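You operate a simulated robot arm through the tools that you are given. There is no shell and no other tool. Be economical: measure what you need, move in short steps, check, and stop when the job is done.

You run a simulated robot arm. Do the job below in one go: nothing can be reset, and whatever is moved stays where it is left.

JOB
Turn the blue knob to 2. Fetch the board and set it on the bucket stand middle shelf. Take the grease tin from the pulper bench top and put it in the white bowl. Open the letter b drawer, take the grey box and put it in the floor of the letter b drawer and shut the drawer again. Close the bench drawer. Put the bottle labelled "OIL" from the top of the screen bench on the shelf of the tank table and the bottle that says "starter" on the tank table. Take the lamp on the tank table and put it away on the top of the drive stand. Put the blue padlock from the lamp end of the sample bench on the middle of the sample bench and the yellow padlock on top of the green block there. The order is free. Set down upright: board, grey box, bottle.

The check looks at the end state, three seconds after you hand in, the way a careful person would. Anything else that was tipped, shoved, dropped, spilled or broken makes it a failure.

ROBOT AND FRAMES
A 7-joint arm with a two-finger gripper on a trunk, on a base that drives. Base frame: it is fixed to the floor where the robot stands at the start and does not move with it; the origin is under the middle of the robot, x ahead of it, y to its left, z up. Units: m, rad, N and s.
With the tool pointing down near the work surface it reaches from about 0.38 to 0.78 m from the robot's upright axis, wherever it stands. Its first joint turns from -2.496 to 2.496 rad. Places, roughly: bench drawer [0.8, -2.4, 0.8]; blue knob [0.6, 0, 0.8]; board (11x2x12 cm) [-3.6, -4.2, 1.1]; bottle, water bottle [1, -2, 1]; bowl (15x14x5 cm) [-4.8, 0.4, 0.8]; bucket stand middle shelf [-4.4, -1.2, 0.5]; floor of the letter b drawer [-2.6, 0.3, 0.6]; grease tin [-4, -2.25, 1]; green block (7x7x5 cm) [-2.4, 0.2, 0.8]; grey box [1.25, -2.5, 1]; lamp [0.5, -0.75, 0.75]; letter b drawer [-2.6, 0.3, 0.7]; middle of the sample bench [-2.7, 0.8, 0.8]; padlock [-2.5, 0, 0.75]; shelf of the tank table [0.7, -0.8, 0.3]; tank table [0.7, -0.9, 0.8]; top of the drive stand (33x17 cm) [1.38, -3.96, 0.9]. Payload 2.45 kg.
Tool frame: the origin (TCP) lies between the finger pads and is the grasp point; the fingertips stand 0.026 m ahead of it; z points along the fingers, y is the line along which they close. Largest opening 0.096 m; the body of the gripper starts 0.069 m behind the TCP.
Orientation is that of the tool frame in the base frame, as a unit quaternion [x, y, z, w]. With the fingers straight down and closing along the base's y, the tool's x points along the base's -x, its y along +y and its z along -z.

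CONTROLS
- The arm moves only by the tool nudge_tool. Its argument "moves" is a list of rows, each a list of 3 entries, a list of its own where there are three numbers: the shift along the tool's x, y, z in m, then the turn, a rotation vector about the tool's x, y, z in rad, then the gripper command, from -1 (fully open) to 1 (shut), values between in proportion. In form: [[[dx, dy, dz], [ax, ay, az], jaw], ...]. A call has 1 to 20 rows; each row is the pose to reach, as a shift and turn from the pose commanded when the call began, along the tool's axes at that moment. A row lasts 0.2 s, in which the tool goes at most 0.05 m and 0.15 rad; a call with a longer step from one row to the next is refused whole, and so is a gripper value outside its range. A pose out of reach is approached as far as the arm can. The call stops where the force on the tool passes 40 N (or 10 N more than at its start, if that is more) or the arm is blocked; 0.2 s more then pass. The fingers move at their own pace and stop on an object; they squeeze with about 31 N. The grip force told is the motor's: it shows also when the fingers shut on nothing. Time passes only in rows, and 0.2 s behind the last, so rows that repeat a pose let the fingers close. The reply holds the time, the measured pose of the TCP, the force on the tool along the base axes, the opening and the grip force, in the units named above and with some noise, with the torque about the TCP (base axes, N m) and any sound that the robot's microphone picked up.
- Cameras (640 x 400 px; columns grow to the right, rows downward): "scene" is now at [0.007, 0.1184, 1.5105]; the picture's right is [-0.75, -0.66, 0.00], its down [-0.42, 0.48, -0.77] and it looks along [0.51, -0.58, -0.64] (base axes); focal length 250 px, centre (320, 200). "wrist" rides on the gripper at [0.082, 0.003, -0.098] in the tool frame; the picture's right is [-0.04, 1.00, 0.00], its down [-0.73, -0.03, -0.68] and it looks along [-0.68, -0.03, 0.73] (tool axes); focal length 256 px, centre (320, 200). There is no depth. A picture from a camera that has moved, and an enlarged one, comes with that camera's place and axes in the base frame and with its lens.
- snapshot(camera): a new picture of that camera. It takes no simulated time.
- lift_body(by): slides the trunk up (or, below 0, down) by that many m; the arm and the scene camera ride with it, the base frame stays. It gives what a move gives, with no picture.
- drive_base(legs): drives the robot by 1 to 6 legs, each [ahead, turn to the left] in m and rad, along the robot's own axes; the way and the turn of a leg run together, so that a leg with both is an arc; at most 1.5 m and 3.142 rad a leg. The arm and the cameras ride along, it lands a little off, and it stops where it bumps. It gives what a move gives.
- pan_tilt(pan, tilt): turns the head with the scene camera to pan (to the left, within 2.705 rad either way) and tilt (down, from -0.506 to 1.204), counted from straight ahead of the robot. It gives what a move gives.
- enlarge(camera, box): a new picture of the part [left, top, right, bottom] of that camera's present view, enlarged. It takes no simulated time.
- hand_in(): hands the job in; it is judged then, once.

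Go step by step. Nothing tells you exact positions but the pictures and the camera data: compare them with the known pose of the tool, close in by small moves and look again before you grip or let go. The budget is 525 turns and 308 pictures, counting those below and the enlarged ones. Unless the task says otherwise, let go and move clear before handing in, and close with one line.

The tools are called after ">>>" by a JSON object that holds its "method" and its "body". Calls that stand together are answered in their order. nudge_tool: Moves the arm, as the interface text tells. Its arguments: {"type":"object","properties":{"moves":{"type":"array"}},"required":["moves"]} The other tools are called the same way: lift_body (by) slides the trunk up or down; drive_base (legs) drives the base; pan_tilt (pan, tilt) turns the head that bears the scene camera; snapshot (camera) takes a picture; enlarge (camera, box) takes an enlarged picture of a part of a camera's view; hand_in () hands the job in.

At the start:

```text
time_s: 0.0
eef_pos: [0.5205, -0.2678, 1.0404]
orientation: [-0.001, 1.0, -0.001, 0.0]
force: [0.2, -0.3, -0.4]
torque: [-0.02, -0.02, -0.03]
finger_gap: 0.0959
finger_force: 0.0
trunk travel left (down, up): [-0.55, 0.09]
robot x, y, heading: [0.0005, 0.001, -0.0]
head pan, tilt: [-0.846, 0.689]
```

scene: 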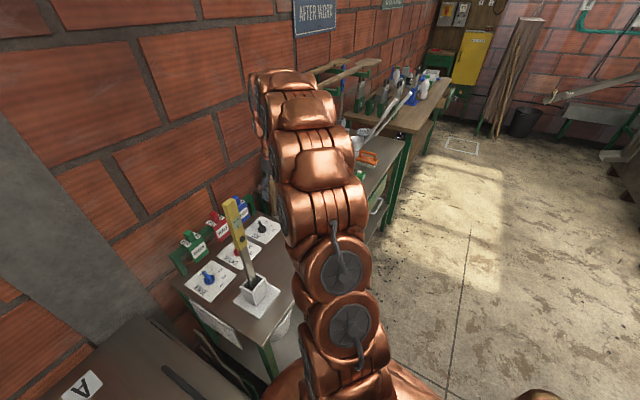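
wrist: 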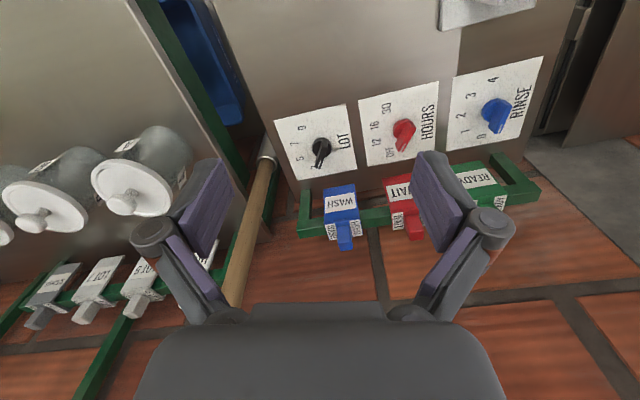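

I see three knobs on a panel from the wrist camera; the blue one is labelled RINSE. I'll look closer at it first.

>>> {"method": "enlarge", "body": {"camera": "wrist", "box": [430, 40, 560, 160]}}

>>> {"method": "enlarge", "body": {"camera": "scene", "box": [160, 180, 320, 320]}}

```text
3.33 times, centred on (495, 100) of wrist
camera zoom: at [0.4377, -0.264, 1.1391], right [0.04, 1.0, 0.0], down [0.73, -0.03, 0.68], along [0.68, -0.03, -0.73], focal length 853 px, centre (-263, 533)
```

zoom: 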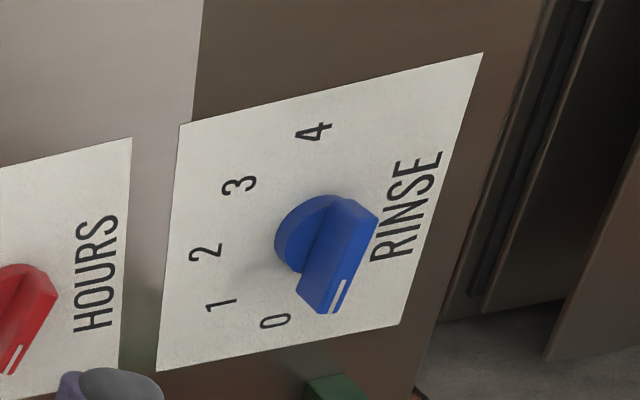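

```text
2.86 times, centred on (240, 250) of scene
camera zoom: at [0.007, 0.1184, 1.5105], right [-0.75, -0.66, 0.0], down [-0.42, 0.48, -0.77], along [0.51, -0.58, -0.64], focal length 714 px, centre (549, 57)
```

zoom: 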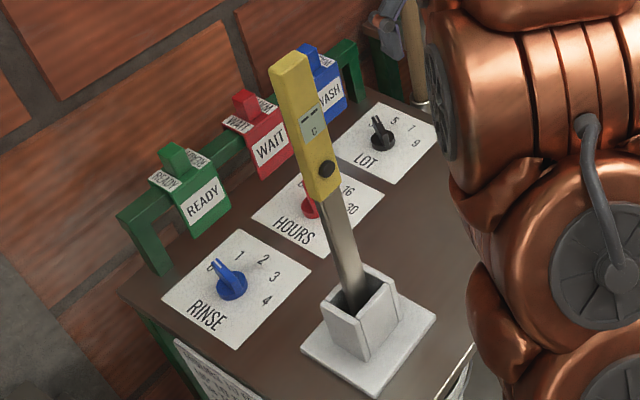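

The blue knob stands on a horizontal panel at about (0.62, 0.005, 0.74) pointing at 0; a tall yellow thing stands near (0.455, -0.07). Before moving I look around to learn the room.

>>> {"method": "pan_tilt", "body": {"pan": 0.5, "tilt": 0.6}}

>>> {"method": "snapshot", "body": {"camera": "scene"}}

>>> {"method": "pan_tilt", "body": {"pan": 2.0, "tilt": 0.3}}

>>> {"method": "snapshot", "body": {"camera": "scene"}}

>>> {"method": "pan_tilt", "body": {"pan": -2.6, "tilt": 0.25}}

>>> {"method": "snapshot", "body": {"camera": "scene"}}

>>> {"method": "pan_tilt", "body": {"pan": -1.5, "tilt": 0.3}}

>>> {"method": "snapshot", "body": {"camera": "scene"}}

```text
time_s: 1.5
eef_pos: [0.5202, -0.2676, 1.04]
orientation: [-0.001, 1.0, 0.0, 0.0]
force: [0.0, 0.1, 0.2]
torque: [-0.03, 0.01, 0.02]
finger_gap: 0.0958
finger_force: 0.0
trunk travel left (down, up): [-0.55, 0.09]
robot x, y, heading: [-0.0004, 0.0019, -0.001]
head pan, tilt: [0.499, 0.6]
```

```text
303 pictures are left
camera scene: at [0.0281, 0.2246, 1.5182], right [0.48, -0.88, 0.0], down [-0.5, -0.27, -0.83], along [0.72, 0.39, -0.56], focal length 250 px, centre (320, 200)
```

scene: 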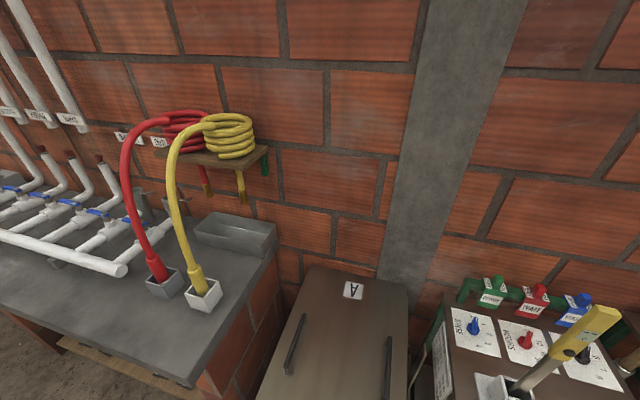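

```text
time_s: 3.1
eef_pos: [0.5206, -0.2674, 1.0404]
orientation: [0.0, 1.0, 0.0, 0.0]
force: [0.1, -0.7, 0.2]
torque: [0.01, 0.0, -0.02]
finger_gap: 0.0959
finger_force: 0.0
trunk travel left (down, up): [-0.55, 0.09]
robot x, y, heading: [-0.0022, 0.002, -0.0]
head pan, tilt: [2.0, 0.3]
```

```text
302 pictures are left
camera scene: at [-0.0884, 0.2672, 1.5456], right [0.91, 0.42, 0.0], down [0.12, -0.27, -0.96], along [-0.4, 0.87, -0.3], focal length 250 px, centre (320, 200)
```

scene: 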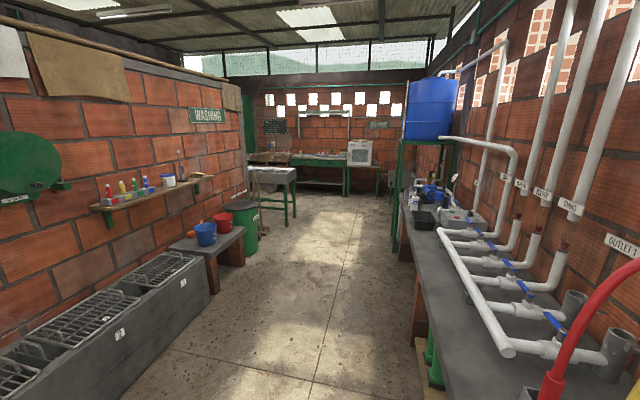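

```text
time_s: 6.8
eef_pos: [0.5204, -0.2669, 1.0405]
orientation: [0.0, 1.0, 0.0, 0.0]
force: [0.1, -0.8, 0.2]
torque: [0.04, 0.02, 0.02]
finger_gap: 0.0961
finger_force: 0.0
trunk travel left (down, up): [-0.55, 0.09]
robot x, y, heading: [-0.0004, 0.0022, -0.002]
head pan, tilt: [-2.601, 0.25]
```

```text
301 pictures are left
camera scene: at [-0.1296, 0.1342, 1.5504], right [-0.52, 0.86, 0.0], down [0.21, 0.13, -0.97], along [-0.83, -0.5, -0.25], focal length 250 px, centre (320, 200)
```

scene: 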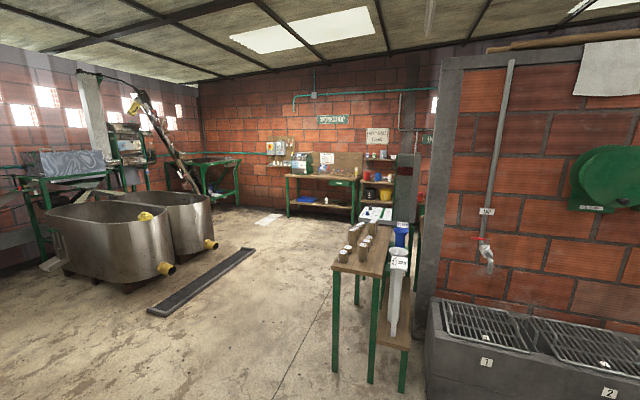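

```text
time_s: 8.1
eef_pos: [0.5203, -0.2666, 1.0399]
orientation: [0.0, 1.0, 0.0, 0.0]
force: [0.6, 0.2, 0.9]
torque: [-0.01, -0.01, -0.01]
finger_gap: 0.0958
finger_force: 0.1
trunk travel left (down, up): [-0.55, 0.09]
robot x, y, heading: [0.0026, 0.0015, -0.004]
head pan, tilt: [-1.499, 0.3]
```

```text
300 pictures are left
camera scene: at [-0.043, 0.0892, 1.5457], right [-1.0, -0.07, 0.0], down [-0.02, 0.29, -0.96], along [0.07, -0.95, -0.3], focal length 250 px, centre (320, 200)
```

scene: 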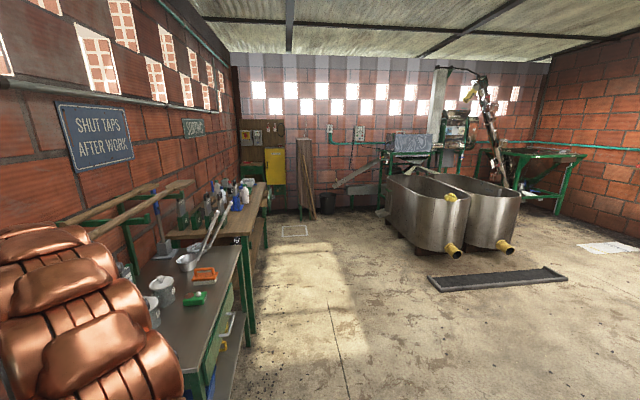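

The room is mapped roughly. I check the robot's own footprint and the cabinet marked A beside the knob bench, to choose a stand that keeps the arm clear of the tall yellow thing.

>>> {"method": "pan_tilt", "body": {"pan": 0.3, "tilt": 1.2}}

>>> {"method": "snapshot", "body": {"camera": "scene"}}

>>> {"method": "pan_tilt", "body": {"pan": -0.2, "tilt": 0.8}}

>>> {"method": "snapshot", "body": {"camera": "scene"}}

```text
time_s: 9.9
eef_pos: [0.5204, -0.2693, 1.0394]
orientation: [0.0, 1.0, 0.001, 0.0]
force: [0.1, 0.3, 0.9]
torque: [0.01, -0.02, 0.01]
finger_gap: 0.0964
finger_force: 0.2
trunk travel left (down, up): [-0.55, 0.09]
robot x, y, heading: [-0.0004, 0.0022, 0.001]
head pan, tilt: [0.3, 1.201]
```

```text
299 pictures are left
camera scene: at [0.0039, 0.1989, 1.4736], right [0.3, -0.96, 0.0], down [-0.89, -0.28, -0.36], along [0.35, 0.11, -0.93], focal length 250 px, centre (320, 200)
```

scene: 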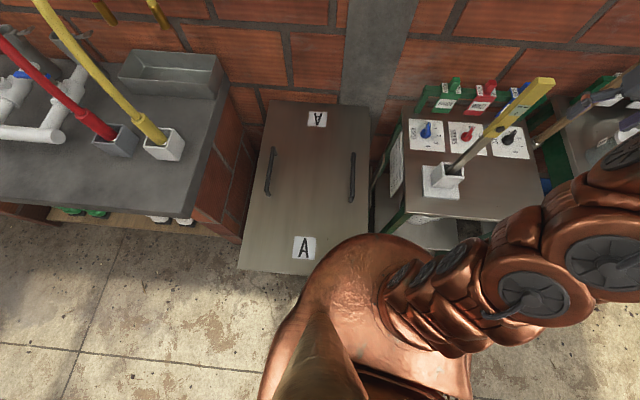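

```text
time_s: 10.8
eef_pos: [0.5209, -0.2676, 1.0402]
orientation: [0.0, 1.0, 0.001, 0.0]
force: [-0.5, -0.6, -0.1]
torque: [0.01, 0.01, 0.04]
finger_gap: 0.0958
finger_force: 0.1
trunk travel left (down, up): [-0.55, 0.09]
robot x, y, heading: [-0.0012, -0.0023, 0.002]
head pan, tilt: [-0.201, 0.799]
```

```text
298 pictures are left
camera scene: at [0.0295, 0.1663, 1.5012], right [-0.2, -0.98, 0.0], down [-0.7, 0.14, -0.7], along [0.68, -0.14, -0.72], focal length 250 px, centre (320, 200)
```

scene: 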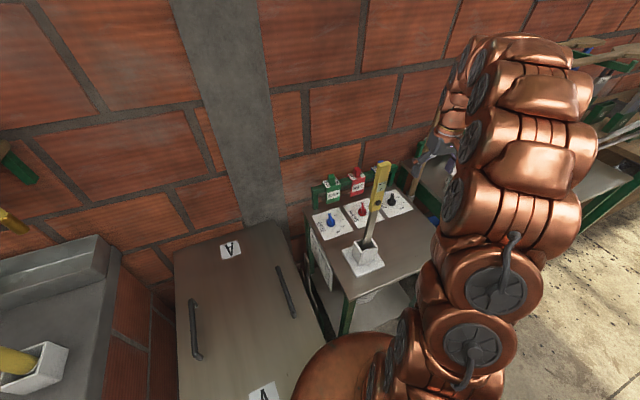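

The cabinet A reaches nearly to the robot, so I'll approach the knob from slightly left-behind. First raise trunk and tool, then shift the base back and left.

>>> {"method": "lift_body", "body": {"by": 0.08}}

>>> {"method": "nudge_tool", "body": {"moves": [[[0, 0, -0.05], [0, 0, 0], -1], [[0, 0, -0.1], [0, 0, 0], -1], [[0, 0, -0.15], [0, 0, 0], -1]]}}

>>> {"method": "drive_base", "body": {"legs": [[0, -0.6], [-0.18, 0], [0, 0.6]]}}

>>> {"method": "snapshot", "body": {"camera": "scene"}}

```text
time_s: 12.0
eef_pos: [0.5211, -0.2672, 1.1199]
orientation: [0.001, 1.0, 0.0, -0.001]
force: [0.0, -0.3, 0.0]
torque: [-0.04, 0.03, 0.05]
finger_gap: 0.0961
finger_force: 0.0
trunk travel left (down, up): [-0.63, 0.01]
robot x, y, heading: [-0.0007, -0.0031, 0.002]
head pan, tilt: [-0.201, 0.799]
```

```text
time_s: 12.8
eef_pos: [0.5206, -0.269, 1.2717]
orientation: [0.0, 1.0, 0.0, 0.0]
force: [-0.6, -0.3, -0.2]
torque: [-0.01, 0.03, -0.03]
finger_gap: 0.0957
finger_force: 0.1
trunk travel left (down, up): [-0.63, 0.01]
robot x, y, heading: [0.0017, -0.0057, -0.0]
head pan, tilt: [-0.201, 0.799]
```

```text
time_s: 17.6
eef_pos: [0.3732, -0.1709, 1.2708]
orientation: [0.004, 1.0, 0.0, 0.0]
force: [0.2, 0.1, 0.7]
torque: [0.0, 0.02, 0.02]
finger_gap: 0.0959
finger_force: 0.0
trunk travel left (down, up): [-0.63, 0.01]
robot x, y, heading: [-0.146, 0.1009, -0.008]
head pan, tilt: [-0.201, 0.799]
```

```text
297 pictures are left
camera scene: at [-0.1152, 0.2665, 1.5813], right [-0.21, -0.98, 0.0], down [-0.7, 0.15, -0.7], along [0.68, -0.14, -0.72], focal length 250 px, centre (320, 200)
```

scene: 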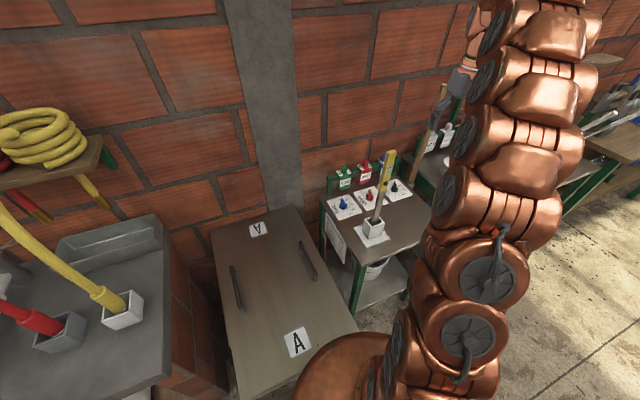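

Now a bit ahead so the knob is in comfortable reach, then the tool goes in from above at 1.27 m.

>>> {"method": "drive_base", "body": {"legs": [[0.09, 0]]}}

```text
time_s: 18.7
eef_pos: [0.4628, -0.1718, 1.271]
orientation: [0.004, 1.0, 0.0, 0.0]
force: [-0.1, 0.0, 0.8]
torque: [-0.03, -0.04, -0.02]
finger_gap: 0.0961
finger_force: 0.1
trunk travel left (down, up): [-0.63, 0.01]
robot x, y, heading: [-0.0571, 0.1016, -0.009]
head pan, tilt: [-0.201, 0.799]
```

>>> {"method": "nudge_tool", "body": {"moves": [[[-0.04, 0, 0], [0, 0, 0], -1], [[-0.08, 0.02, 0], [0, 0, 0], -1], [[-0.12, 0.045, 0], [0, 0, 0], -1], [[-0.15, 0.08, 0], [0, 0, 0], -1], [[-0.157, 0.125, 0], [0, 0, 0], -1], [[-0.157, 0.17, 0], [0, 0, 0], -1], [[-0.157, 0.177, 0], [0, 0, 0], -1]]}}

>>> {"method": "snapshot", "body": {"camera": "wrist"}}

>>> {"method": "snapshot", "body": {"camera": "scene"}}

```text
time_s: 20.3
eef_pos: [0.566, -0.0131, 1.2493]
orientation: [0.006, 1.0, 0.001, 0.002]
force: [-0.2, -1.4, 0.4]
torque: [0.15, -0.05, -0.01]
finger_gap: 0.0958
finger_force: 0.0
out of reach, approached as far as the arm can: row 1, 2, 3, 4, 5, 6, 7
trunk travel left (down, up): [-0.63, 0.01]
robot x, y, heading: [-0.0553, 0.0978, -0.009]
head pan, tilt: [-0.201, 0.799]
```

```text
296 pictures are left
camera wrist: at [0.4836, -0.0099, 1.3493], right [0.05, 1.0, 0.0], down [0.73, -0.04, 0.68], along [0.68, -0.03, -0.73], focal length 256 px, centre (320, 200)
```

wrist: 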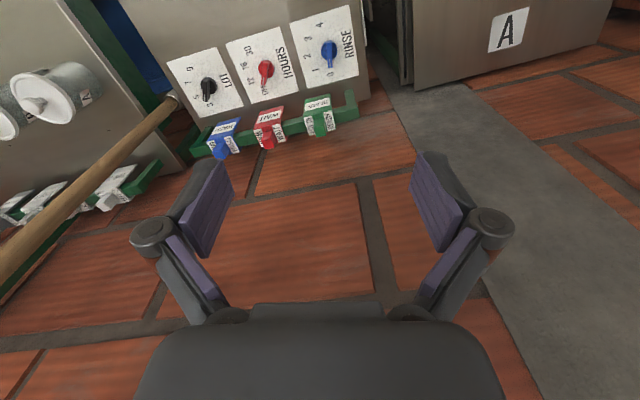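

```text
295 pictures are left
camera scene: at [-0.0248, 0.263, 1.5817], right [-0.21, -0.98, 0.0], down [-0.7, 0.15, -0.7], along [0.68, -0.14, -0.72], focal length 250 px, centre (320, 200)
```

scene: 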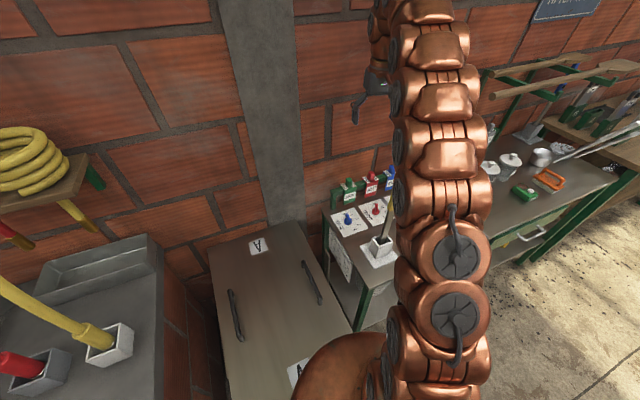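

The target was out of reach at that height; I descend partway and check.

>>> {"method": "nudge_tool", "body": {"moves": [[[0, 0, 0.03], [0, 0, 0], -1], [[0, 0, 0.06], [0, 0, 0], -1], [[0, 0, 0.09], [0, 0, 0], -1], [[0, 0, 0.12], [0, 0, 0], -1], [[0, 0, 0.15], [0, 0, 0], -1]]}}

>>> {"method": "snapshot", "body": {"camera": "wrist"}}

>>> {"method": "snapshot", "body": {"camera": "scene"}}

```text
time_s: 21.5
eef_pos: [0.5702, -0.0117, 1.0993]
orientation: [0.004, 1.0, -0.001, 0.0]
force: [0.2, -0.3, -0.6]
torque: [-0.03, -0.03, -0.01]
finger_gap: 0.0957
finger_force: 0.0
trunk travel left (down, up): [-0.63, 0.01]
robot x, y, heading: [-0.0538, 0.1028, -0.01]
head pan, tilt: [-0.201, 0.799]
```

```text
294 pictures are left
camera wrist: at [0.4871, -0.0087, 1.1978], right [0.05, 1.0, 0.0], down [0.73, -0.03, 0.68], along [0.68, -0.03, -0.73], focal length 256 px, centre (320, 200)
```

wrist: 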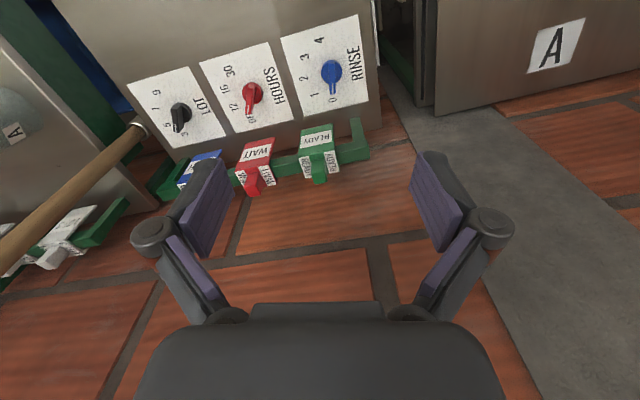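

```text
293 pictures are left
camera scene: at [-0.0239, 0.2661, 1.5813], right [-0.21, -0.98, 0.0], down [-0.7, 0.15, -0.7], along [0.68, -0.14, -0.72], focal length 250 px, centre (320, 200)
```

scene: 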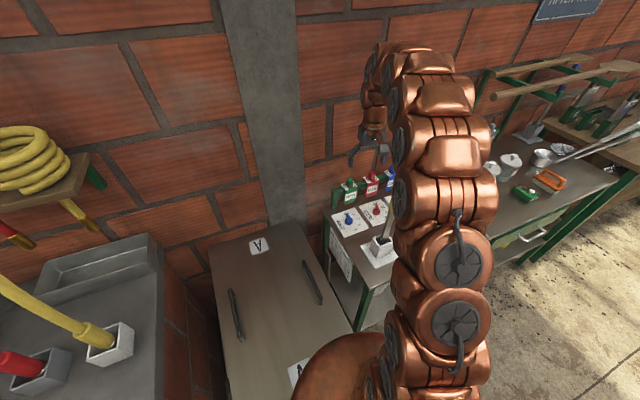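

>>> {"method": "nudge_tool", "body": {"moves": [[[-0.03, 0.01, 0], [0, 0, 0], -1], [[-0.052, 0.017, 0.0], [0, 0, 0], -1], [[-0.052, 0.017, 0.04], [0, 0, 0], -1], [[-0.052, 0.017, 0.08], [0, 0, 0], -1], [[-0.052, 0.017, 0.12], [0, 0, 0], -1], [[-0.052, 0.017, 0.16], [0, 0, 0], -1], [[-0.052, 0.017, 0.2], [0, 0, 0], -1], [[-0.052, 0.017, 0.24], [0, 0, 0], -1]]}}

>>> {"method": "snapshot", "body": {"camera": "wrist"}}

>>> {"method": "snapshot", "body": {"camera": "scene"}}

```text
time_s: 23.3
eef_pos: [0.6247, 0.0032, 0.8573]
orientation: [0.004, 1.0, 0.001, 0.001]
force: [0.0, 0.8, -0.4]
torque: [0.02, -0.03, 0.04]
finger_gap: 0.0957
finger_force: 0.1
trunk travel left (down, up): [-0.63, 0.01]
robot x, y, heading: [-0.0529, 0.1009, -0.005]
head pan, tilt: [-0.201, 0.799]
```

```text
292 pictures are left
camera wrist: at [0.5418, 0.0082, 0.957], right [0.05, 1.0, 0.0], down [0.73, -0.03, 0.68], along [0.68, -0.03, -0.73], focal length 256 px, centre (320, 200)
```

wrist: 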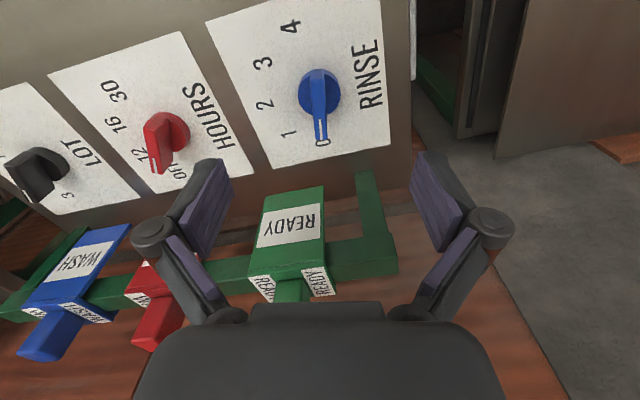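

```text
291 pictures are left
camera scene: at [-0.024, 0.2661, 1.5813], right [-0.21, -0.98, 0.0], down [-0.7, 0.15, -0.7], along [0.68, -0.14, -0.72], focal length 250 px, centre (320, 200)
```

scene: 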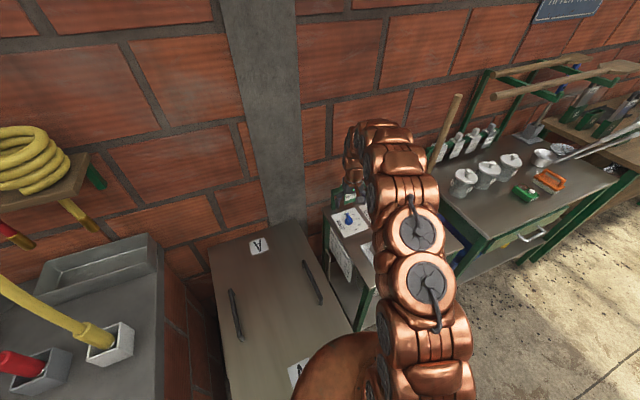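

The fingers are right over the blue knob with its ridge along x. I descend around it.

>>> {"method": "nudge_tool", "body": {"moves": [[[0.003, 0, 0.03], [0, 0, 0], -0.3], [[0.003, 0, 0.06], [0, 0, 0], -0.3], [[0.003, 0, 0.084], [0, 0, 0], -0.3]]}}

>>> {"method": "snapshot", "body": {"camera": "wrist"}}

```text
time_s: 24.1
eef_pos: [0.6208, 0.0034, 0.7772]
orientation: [0.004, 1.0, -0.001, 0.0]
force: [-0.6, 0.0, 0.5]
torque: [-0.02, 0.02, 0.01]
finger_gap: 0.0625
finger_force: 0.1
trunk travel left (down, up): [-0.63, 0.01]
robot x, y, heading: [-0.0541, 0.0944, -0.005]
head pan, tilt: [-0.201, 0.799]
```

```text
290 pictures are left
camera wrist: at [0.5387, 0.0075, 0.8748], right [0.05, 1.0, 0.0], down [0.73, -0.03, 0.68], along [0.68, -0.03, -0.73], focal length 256 px, centre (320, 200)
```

wrist: 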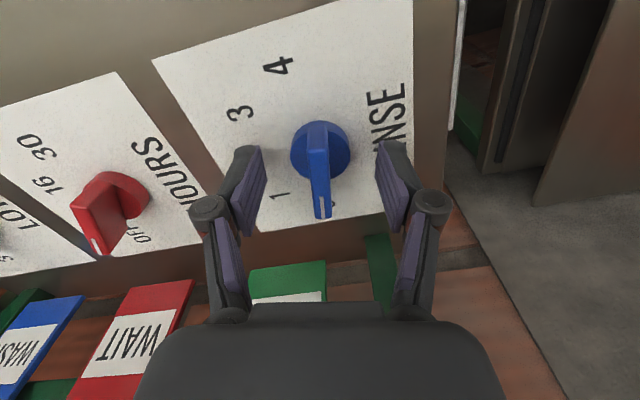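

>>> {"method": "nudge_tool", "body": {"moves": [[[0.0, 0, 0.005], [0, 0, 0], -0.3], [[0, 0, 0.005], [0, 0, 0], 1], [[0, 0, 0.005], [0, 0, 0], 1], [[0, 0, 0.005], [0, 0, 0], 1], [[0, 0, 0.005], [0, 0, 0], 1]]}}

>>> {"method": "snapshot", "body": {"camera": "wrist"}}

```text
time_s: 25.3
eef_pos: [0.6197, 0.004, 0.7705]
orientation: [0.003, 1.0, 0.0, 0.001]
force: [0.7, -2.7, -0.2]
torque: [-0.07, -0.23, 0.01]
finger_gap: 0.0339
finger_force: 30.7
trunk travel left (down, up): [-0.63, 0.01]
robot x, y, heading: [-0.0539, 0.1004, -0.005]
head pan, tilt: [-0.201, 0.799]
```

```text
289 pictures are left
camera wrist: at [0.5381, 0.0077, 0.8701], right [0.05, 1.0, 0.0], down [0.73, -0.03, 0.68], along [0.68, -0.03, -0.73], focal length 256 px, centre (320, 200)
```

wrist: 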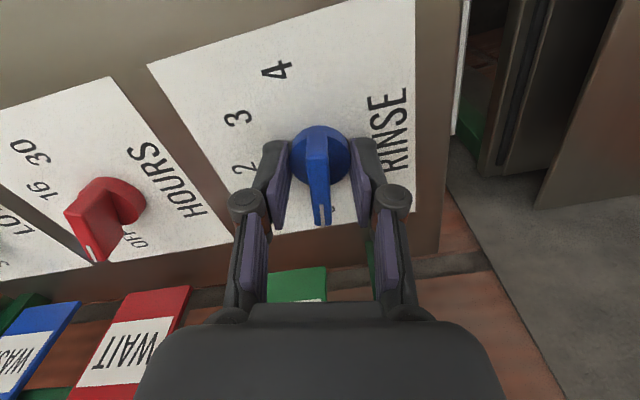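

The fingers closed on the round skirt (34 mm). I open, raise 13 mm and close on the ridge only.

>>> {"method": "nudge_tool", "body": {"moves": [[[0.0, 0, 0], [0, 0, 0], 0.0], [[0, 0, 0], [0, 0, 0], 0.0], [[0, 0, -0.014], [0, 0, 0], 0], [[0, 0, -0.014], [0, 0, 0], 1], [[0, 0, -0.014], [0, 0, 0], 1], [[0, 0, -0.014], [0, 0, 0], 1], [[0, 0, -0.014], [0, 0, 0], 1]]}}

>>> {"method": "snapshot", "body": {"camera": "wrist"}}

```text
time_s: 26.9
eef_pos: [0.6205, 0.0034, 0.7859]
orientation: [0.004, 1.0, 0.001, 0.0]
force: [-1.6, -1.1, 1.1]
torque: [-0.07, 0.54, 0.01]
finger_gap: 0.0097
finger_force: 31.1
trunk travel left (down, up): [-0.63, 0.01]
robot x, y, heading: [-0.0548, 0.1009, -0.001]
head pan, tilt: [-0.201, 0.799]
```

```text
288 pictures are left
camera wrist: at [0.5376, 0.0077, 0.8838], right [0.05, 1.0, 0.0], down [0.73, -0.03, 0.68], along [0.68, -0.03, -0.73], focal length 256 px, centre (320, 200)
```

wrist: 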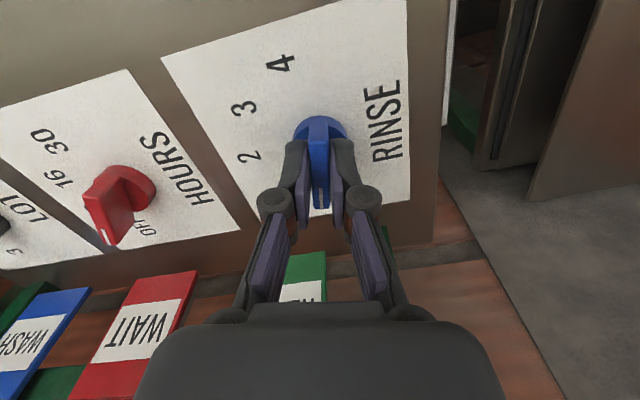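

I have the ridge between the pads. Now I turn it clockwise (from above) by 80° in small steps.

>>> {"method": "nudge_tool", "body": {"moves": [[[0, -0.001, 0], [0, 0, 0.14], 1], [[0, -0.002, 0], [0, 0, 0.28], 1], [[0, -0.003, 0], [0, 0, 0.42], 1], [[0.001, -0.003, 0], [0, 0, 0.56], 1], [[0.001, -0.004, 0], [0, 0, 0.7], 1]]}}

>>> {"method": "snapshot", "body": {"camera": "wrist"}}

```text
time_s: 28.1
eef_pos: [0.6198, 0.0027, 0.7852]
orientation: [0.347, 0.938, 0.001, 0.001]
force: [2.6, 35.2, 14.1]
torque: [1.16, 0.23, 0.04]
finger_gap: 0.0099
finger_force: 30.6
trunk travel left (down, up): [-0.63, 0.01]
robot x, y, heading: [-0.0535, 0.1015, -0.001]
head pan, tilt: [-0.201, 0.799]
```

```text
287 pictures are left
camera wrist: at [0.559, 0.059, 0.8836], right [0.68, 0.73, 0.0], down [0.54, -0.5, 0.68], along [0.5, -0.46, -0.73], focal length 256 px, centre (320, 200)
```

wrist: 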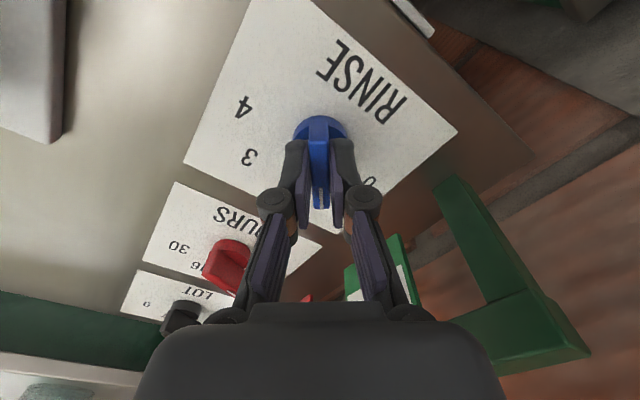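

The side force shows the axis is right at the TCP; I take out that offset and turn the rest.

>>> {"method": "nudge_tool", "body": {"moves": [[[0.0015, 0.0033, 0], [0, 0, 0.0], 1], [[0.0015, 0.0033, 0], [0, 0, 0.14], 1], [[0.0015, 0.0033, 0], [0, 0, 0.28], 1], [[0.0015, 0.0033, 0], [0, 0, 0.42], 1], [[0.0015, 0.0033, 0], [0, 0, 0.56], 1], [[0.0015, 0.0033, 0], [0, 0, 0.7], 1]]}}

>>> {"method": "snapshot", "body": {"camera": "wrist"}}

>>> {"method": "snapshot", "body": {"camera": "scene"}}

```text
time_s: 29.5
eef_pos: [0.6201, 0.0033, 0.7832]
orientation: [0.648, 0.761, 0.0, 0.001]
force: [1.2, 8.0, 13.0]
torque: [-0.6, -0.16, 0.02]
finger_gap: 0.01
finger_force: 31.0
trunk travel left (down, up): [-0.63, 0.01]
robot x, y, heading: [-0.0549, 0.1006, -0.006]
head pan, tilt: [-0.201, 0.799]
```

```text
286 pictures are left
camera wrist: at [0.609, 0.0847, 0.8835], right [0.99, 0.12, 0.0], down [0.09, -0.73, 0.68], along [0.08, -0.67, -0.73], focal length 256 px, centre (320, 200)
```

wrist: 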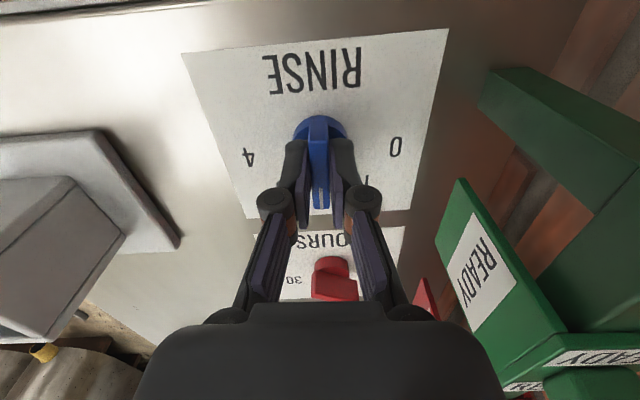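

```text
285 pictures are left
camera scene: at [-0.0243, 0.267, 1.5813], right [-0.21, -0.98, 0.0], down [-0.7, 0.15, -0.7], along [0.68, -0.14, -0.72], focal length 250 px, centre (320, 200)
```

scene: 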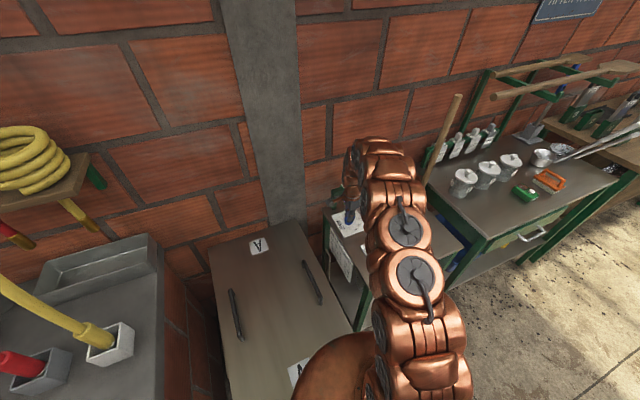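

Now about 80° turned. I open, rise straight up and look where the pointer stands.

>>> {"method": "nudge_tool", "body": {"moves": [[[0, 0, 0], [0, 0, 0], 0.2], [[0, 0, 0], [0, 0, 0], 0.2], [[0, 0, 0], [0, 0, 0], 0.2], [[0, 0, -0.04], [0, 0, 0], 0.2], [[0, 0, -0.08], [0, 0, 0], 0.2], [[0, 0, -0.12], [0, 0, 0], 0.2]]}}

>>> {"method": "enlarge", "body": {"camera": "wrist", "box": [200, 0, 440, 200]}}

```text
time_s: 30.9
eef_pos: [0.6197, 0.0056, 0.9032]
orientation: [0.648, 0.762, 0.0, 0.001]
force: [-0.5, 0.2, -1.0]
torque: [0.01, 0.03, 0.03]
finger_gap: 0.0387
finger_force: 0.0
trunk travel left (down, up): [-0.63, 0.01]
robot x, y, heading: [-0.053, 0.0986, -0.007]
head pan, tilt: [-0.201, 0.799]
```

```text
2.00 times, centred on (320, 100) of wrist
camera zoom: at [0.6093, 0.0862, 1.0017], right [0.99, 0.12, 0.0], down [0.09, -0.73, 0.68], along [0.08, -0.67, -0.73], focal length 512 px, centre (320, 400)
```

zoom: 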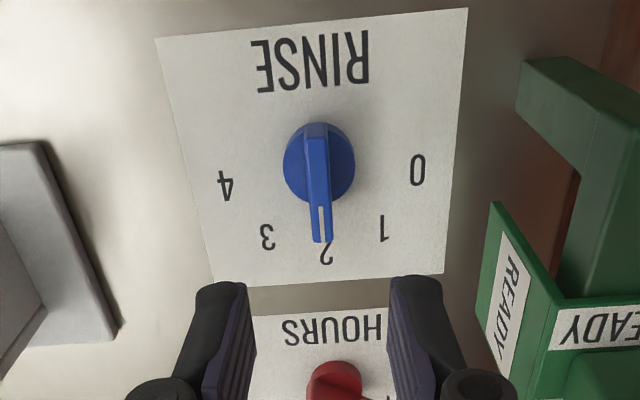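

The blue knob now points at 2. I raise the tool, swing away from the yellow thing, back off, and look over the tank table.

>>> {"method": "nudge_tool", "body": {"moves": [[[0, 0, -0.05], [0, 0, 0], 0.2], [[0, 0, -0.1], [0, 0, 0], 0.2], [[0, 0, -0.15], [0, 0, 0], 0.2], [[0, 0, -0.2], [0, 0, 0], -1], [[0, 0, -0.25], [0, 0, 0], -1]]}}

>>> {"method": "drive_base", "body": {"legs": [[0, 0.4], [-0.5, 0]]}}

>>> {"method": "pan_tilt", "body": {"pan": -1.2, "tilt": 0.5}}

>>> {"method": "snapshot", "body": {"camera": "scene"}}

```text
time_s: 32.1
eef_pos: [0.6195, 0.0038, 1.1534]
orientation: [0.646, 0.763, -0.001, 0.0]
force: [1.0, -0.1, 0.0]
torque: [0.02, 0.01, -0.01]
finger_gap: 0.0926
finger_force: 0.0
trunk travel left (down, up): [-0.63, 0.01]
robot x, y, heading: [-0.0539, 0.0985, -0.007]
head pan, tilt: [-0.201, 0.799]
```

```text
time_s: 36.2
eef_pos: [0.1399, 0.0768, 1.1532]
orientation: [0.487, 0.874, 0.0, 0.001]
force: [-0.5, -0.1, 0.3]
torque: [0.01, 0.0, 0.0]
finger_gap: 0.0959
finger_force: 0.0
trunk travel left (down, up): [-0.63, 0.01]
robot x, y, heading: [-0.5219, -0.0909, 0.38]
head pan, tilt: [-0.201, 0.799]
```

```text
time_s: 37.5
eef_pos: [0.1392, 0.0779, 1.1531]
orientation: [0.487, 0.873, -0.001, 0.0]
force: [-0.1, 1.0, 1.0]
torque: [0.04, -0.01, 0.0]
finger_gap: 0.096
finger_force: 0.0
trunk travel left (down, up): [-0.63, 0.01]
robot x, y, heading: [-0.5177, -0.0925, 0.385]
head pan, tilt: [-1.201, 0.499]
```

```text
283 pictures are left
camera scene: at [-0.5729, -0.0061, 1.6072], right [-0.73, -0.68, 0.0], down [-0.33, 0.35, -0.88], along [0.6, -0.64, -0.48], focal length 250 px, centre (320, 200)
```

scene: 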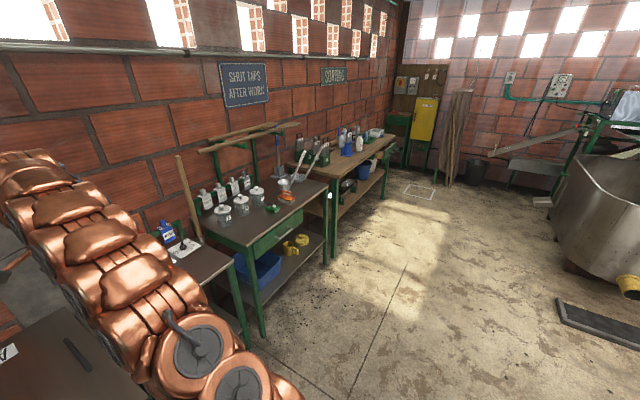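

>>> {"method": "enlarge", "body": {"camera": "scene", "box": [170, 110, 330, 210]}}

>>> {"method": "enlarge", "body": {"camera": "scene", "box": [290, 100, 410, 180]}}

```text
4.00 times, centred on (250, 160) of scene
camera zoom: at [-0.5729, -0.0061, 1.6072], right [-0.73, -0.68, 0.0], down [-0.33, 0.35, -0.88], along [0.6, -0.64, -0.48], focal length 999 px, centre (600, 360)
```

zoom: 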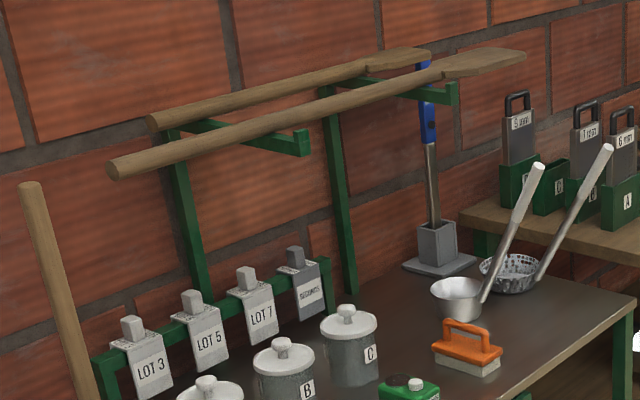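

```text
5.00 times, centred on (350, 140) of scene
camera zoom: at [-0.5729, -0.0061, 1.6072], right [-0.73, -0.68, 0.0], down [-0.33, 0.35, -0.88], along [0.6, -0.64, -0.48], focal length 1249 px, centre (170, 500)
```

zoom: 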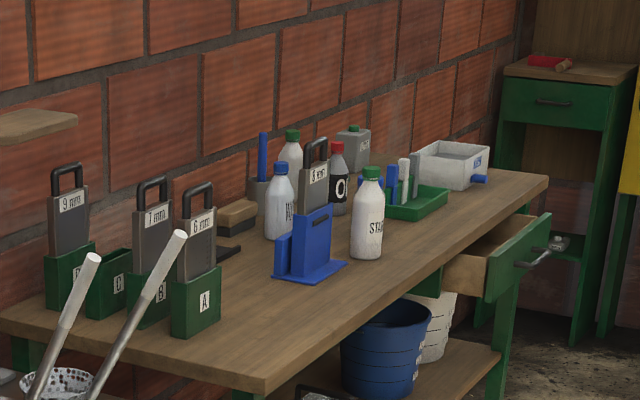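

The screen bench holds an "O…" bottle with red cap, a "STA…" bottle with green cap, and an open drawer; the green thing by the jars may be the lamp. I tuck the arm, and drive to stand before the tank table.

>>> {"method": "nudge_tool", "body": {"moves": [[[0.006, -0.019, 0], [0, 0, -0.14], -1], [[0.012, -0.038, 0], [0, 0, -0.28], -1], [[0.018, -0.057, 0], [0, 0, -0.42], -1], [[0.024, -0.076, 0], [0, 0, -0.56], -1], [[0.03, -0.095, 0], [0, 0, -0.7], -1], [[0.036, -0.114, 0], [0, 0, -0.84], -1], [[0.042, -0.133, 0], [0, 0, -0.98], -1], [[0.048, -0.152, 0], [0, 0, -1.12], -1], [[0.054, -0.171, 0], [0, 0, -1.26], -1], [[0.059, -0.19, 0], [0, 0, -1.4], -1]]}}

>>> {"method": "drive_base", "body": {"legs": [[0, -1.37], [0.85, 0], [0, 1.2]]}}

>>> {"method": "pan_tilt", "body": {"pan": -0.1, "tilt": 0.7}}

>>> {"method": "snapshot", "body": {"camera": "scene"}}

>>> {"method": "snapshot", "body": {"camera": "wrist"}}

```text
time_s: 39.7
eef_pos: [-0.0541, 0.0257, 1.1523]
orientation: [-0.193, 0.981, 0.001, -0.001]
force: [0.1, -0.4, -0.4]
torque: [0.03, 0.01, -0.01]
finger_gap: 0.096
finger_force: 0.0
trunk travel left (down, up): [-0.63, 0.01]
robot x, y, heading: [-0.5245, -0.09, 0.386]
head pan, tilt: [-1.201, 0.499]
```

```text
time_s: 50.6
eef_pos: [0.4212, -0.7594, 1.1532]
orientation: [-0.107, 0.994, 0.0, -0.001]
force: [-0.6, 1.0, -0.6]
torque: [-0.01, 0.02, -0.02]
finger_gap: 0.0961
finger_force: 0.0
trunk travel left (down, up): [-0.63, 0.01]
robot x, y, heading: [-0.0605, -0.7994, 0.217]
head pan, tilt: [-1.201, 0.499]
```

```text
time_s: 51.9
eef_pos: [0.4207, -0.7591, 1.153]
orientation: [-0.108, 0.994, 0.0, 0.001]
force: [0.4, 0.1, 0.5]
torque: [0.0, 0.02, 0.0]
finger_gap: 0.096
finger_force: 0.1
trunk travel left (down, up): [-0.63, 0.01]
robot x, y, heading: [-0.0588, -0.7956, 0.218]
head pan, tilt: [-0.099, 0.7]
```

```text
280 pictures are left
camera scene: at [-0.0633, -0.6186, 1.5895], right [0.11, -0.99, 0.0], down [-0.64, -0.07, -0.77], along [0.76, 0.09, -0.64], focal length 250 px, centre (320, 200)
```

scene: 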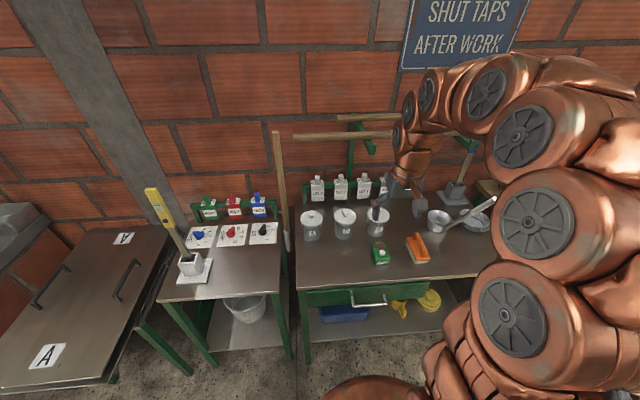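

```text
279 pictures are left
camera wrist: at [0.3389, -0.7729, 1.2522], right [-0.17, 0.98, 0.0], down [0.72, 0.13, 0.68], along [0.67, 0.12, -0.73], focal length 256 px, centre (320, 200)
```

wrist: 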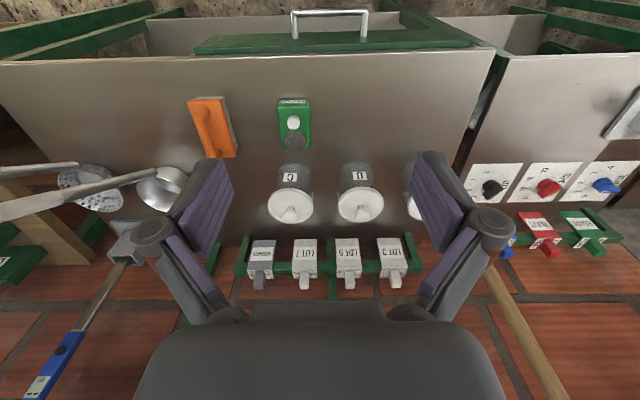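

>>> {"method": "enlarge", "body": {"camera": "wrist", "box": [170, 80, 330, 180]}}

>>> {"method": "enlarge", "body": {"camera": "scene", "box": [330, 190, 450, 270]}}

>>> {"method": "enlarge", "body": {"camera": "scene", "box": [280, 250, 480, 375]}}

```text
4.00 times, centred on (250, 130) of wrist
camera zoom: at [0.3389, -0.7729, 1.2522], right [-0.17, 0.98, 0.0], down [0.72, 0.13, 0.68], along [0.67, 0.12, -0.73], focal length 1024 px, centre (600, 480)
```

zoom: 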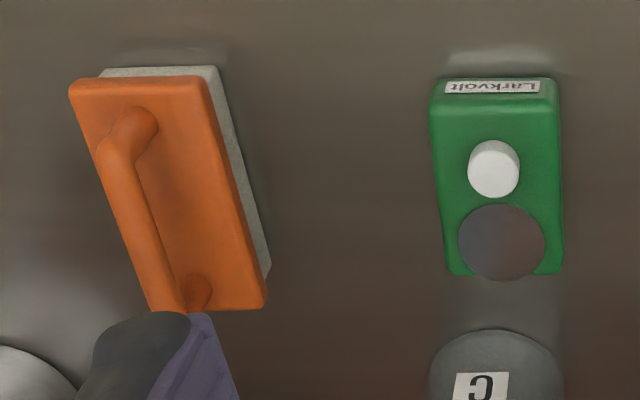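

```text
5.00 times, centred on (390, 230) of scene
camera zoom: at [-0.0633, -0.6186, 1.5895], right [0.11, -0.99, 0.0], down [-0.64, -0.07, -0.77], along [0.76, 0.09, -0.64], focal length 1249 px, centre (-30, 50)
```

zoom: 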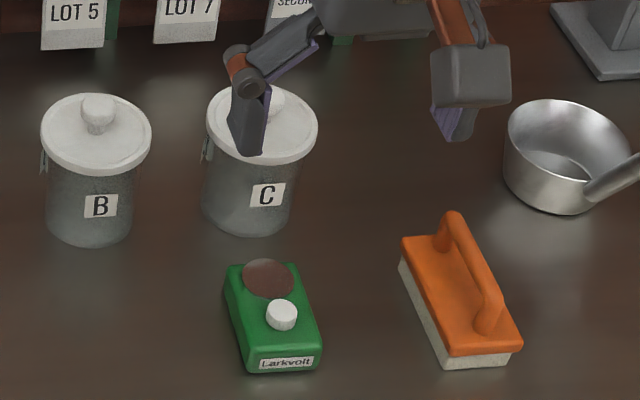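

```text
3.20 times, centred on (380, 312) of scene
camera zoom: at [-0.0633, -0.6186, 1.5895], right [0.11, -0.99, 0.0], down [-0.64, -0.07, -0.77], along [0.76, 0.09, -0.64], focal length 799 px, centre (128, -160)
```

zoom: 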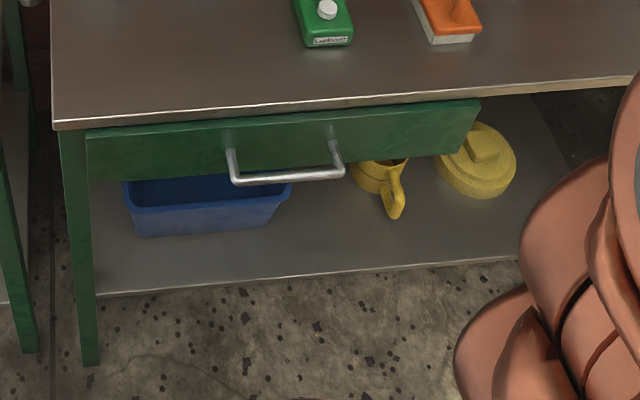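

The lamp is the green "Larkvolt" box at about (0.555, -0.78), top near z 0.825. I move over it and partway down.

>>> {"method": "nudge_tool", "body": {"moves": [[[-0.04, -0.015, 0.0], [0, 0, 0], -1], [[-0.08, -0.03, 0.03], [0, 0, 0], -1], [[-0.11, -0.045, 0.06], [0, 0, 0], -1], [[-0.123, -0.05, 0.1], [0, 0, 0], -1], [[-0.123, -0.05, 0.14], [0, 0, 0], -1], [[-0.123, -0.05, 0.18], [0, 0, 0], -1], [[-0.123, -0.05, 0.22], [0, 0, 0], -1]]}}

>>> {"method": "snapshot", "body": {"camera": "wrist"}}

>>> {"method": "snapshot", "body": {"camera": "scene"}}

```text
refused: row 2 steps farther than a row can; nothing moved
```

```text
275 pictures are left
camera wrist: at [0.3389, -0.7729, 1.2522], right [-0.17, 0.98, 0.0], down [0.72, 0.13, 0.68], along [0.67, 0.12, -0.73], focal length 256 px, centre (320, 200)
```

wrist: 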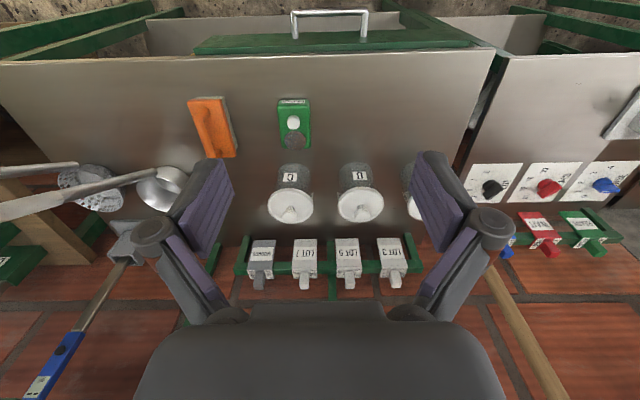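

```text
274 pictures are left
camera scene: at [-0.0633, -0.6186, 1.5895], right [0.11, -0.99, 0.0], down [-0.64, -0.07, -0.77], along [0.76, 0.09, -0.64], focal length 250 px, centre (320, 200)
```

scene: 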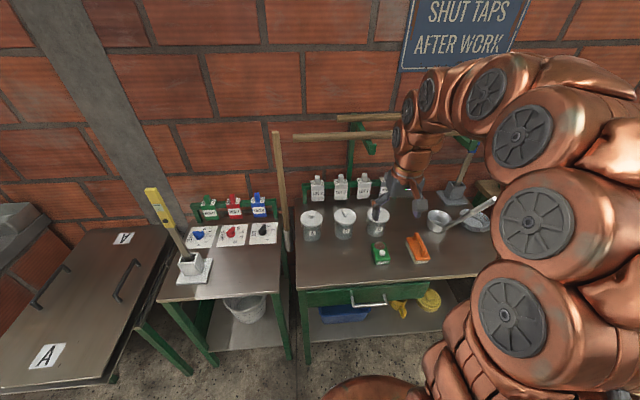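

>>> {"method": "nudge_tool", "body": {"moves": [[[-0.04, -0.015, 0.0], [0, 0, 0], -1], [[-0.08, -0.03, 0.02], [0, 0, 0], -1], [[-0.11, -0.045, 0.04], [0, 0, 0], -1], [[-0.123, -0.05, 0.08], [0, 0, 0], -1], [[-0.123, -0.05, 0.125], [0, 0, 0], -1], [[-0.123, -0.05, 0.17], [0, 0, 0], -1], [[-0.123, -0.05, 0.21], [0, 0, 0], -1]]}}

>>> {"method": "snapshot", "body": {"camera": "wrist"}}

```text
time_s: 53.5
eef_pos: [0.5494, -0.7821, 0.9436]
orientation: [-0.108, 0.994, -0.001, 0.0]
force: [0.0, -0.1, 0.0]
torque: [-0.04, -0.03, 0.0]
finger_gap: 0.0958
finger_force: 0.0
trunk travel left (down, up): [-0.63, 0.01]
robot x, y, heading: [-0.0592, -0.7956, 0.217]
head pan, tilt: [-0.099, 0.7]
```

```text
273 pictures are left
camera wrist: at [0.4677, -0.7961, 1.043], right [-0.17, 0.98, 0.0], down [0.72, 0.13, 0.68], along [0.67, 0.12, -0.73], focal length 256 px, centre (320, 200)
```

wrist: 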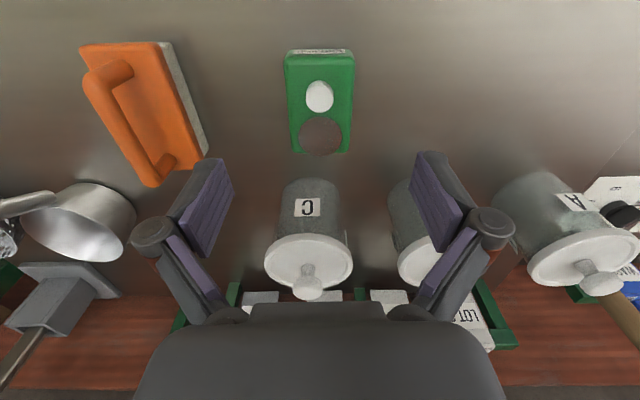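

>>> {"method": "nudge_tool", "body": {"moves": [[[0, 0, 0.04], [0, 0, 0], -0.6], [[0, 0, 0.075], [0, 0, 0], -0.6], [[0, 0, 0.1], [0, 0, 0], -0.6]]}}

>>> {"method": "snapshot", "body": {"camera": "wrist"}}

>>> {"method": "enlarge", "body": {"camera": "scene", "box": [330, 190, 450, 270]}}

```text
time_s: 54.3
eef_pos: [0.55, -0.7817, 0.8438]
orientation: [-0.107, 0.994, 0.0, 0.001]
force: [1.7, -0.4, 0.5]
torque: [0.01, -0.03, -0.03]
finger_gap: 0.0768
finger_force: 0.2
trunk travel left (down, up): [-0.63, 0.01]
robot x, y, heading: [-0.0602, -0.796, 0.214]
head pan, tilt: [-0.099, 0.7]
```

```text
272 pictures are left
camera wrist: at [0.4681, -0.7961, 0.9421], right [-0.17, 0.98, 0.0], down [0.72, 0.13, 0.68], along [0.67, 0.12, -0.73], focal length 256 px, centre (320, 200)
```

wrist: 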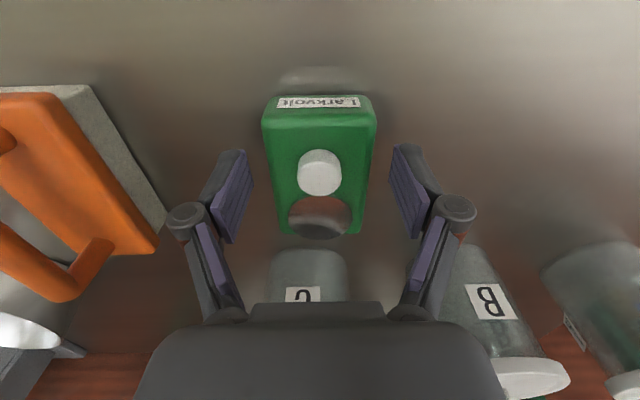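

```text
5.00 times, centred on (390, 230) of scene
camera zoom: at [-0.0634, -0.6186, 1.5895], right [0.12, -0.99, 0.0], down [-0.64, -0.07, -0.77], along [0.76, 0.09, -0.64], focal length 1249 px, centre (-30, 50)
```

zoom: 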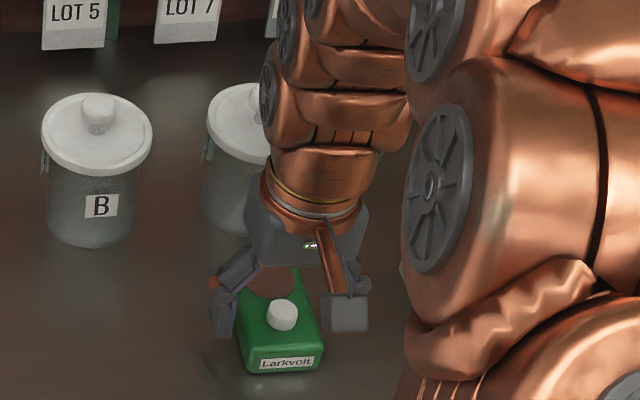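

>>> {"method": "nudge_tool", "body": {"moves": [[[0, 0, 0.01], [0, 0, 0], -0.6], [[0, 0, 0.02], [0, 0, 0], -0.6], [[0, 0, 0.03], [0, 0, 0], -0.6]]}}

>>> {"method": "snapshot", "body": {"camera": "wrist"}}

```text
time_s: 55.1
eef_pos: [0.5496, -0.7812, 0.8164]
orientation: [-0.107, 0.994, -0.001, 0.002]
force: [-6.5, -0.8, 30.3]
torque: [0.02, 0.26, -0.01]
finger_gap: 0.0826
finger_force: 17.3
trunk travel left (down, up): [-0.63, 0.01]
robot x, y, heading: [-0.0592, -0.7961, 0.214]
head pan, tilt: [-0.099, 0.7]
```

```text
270 pictures are left
camera wrist: at [0.4686, -0.7961, 0.9147], right [-0.17, 0.98, 0.0], down [0.72, 0.13, 0.68], along [0.67, 0.12, -0.73], focal length 256 px, centre (320, 200)
```

wrist: 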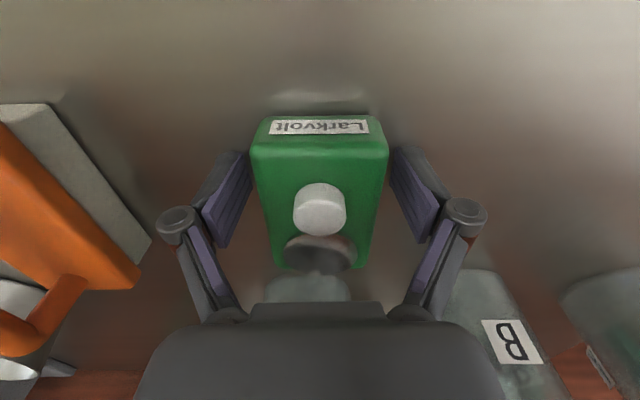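

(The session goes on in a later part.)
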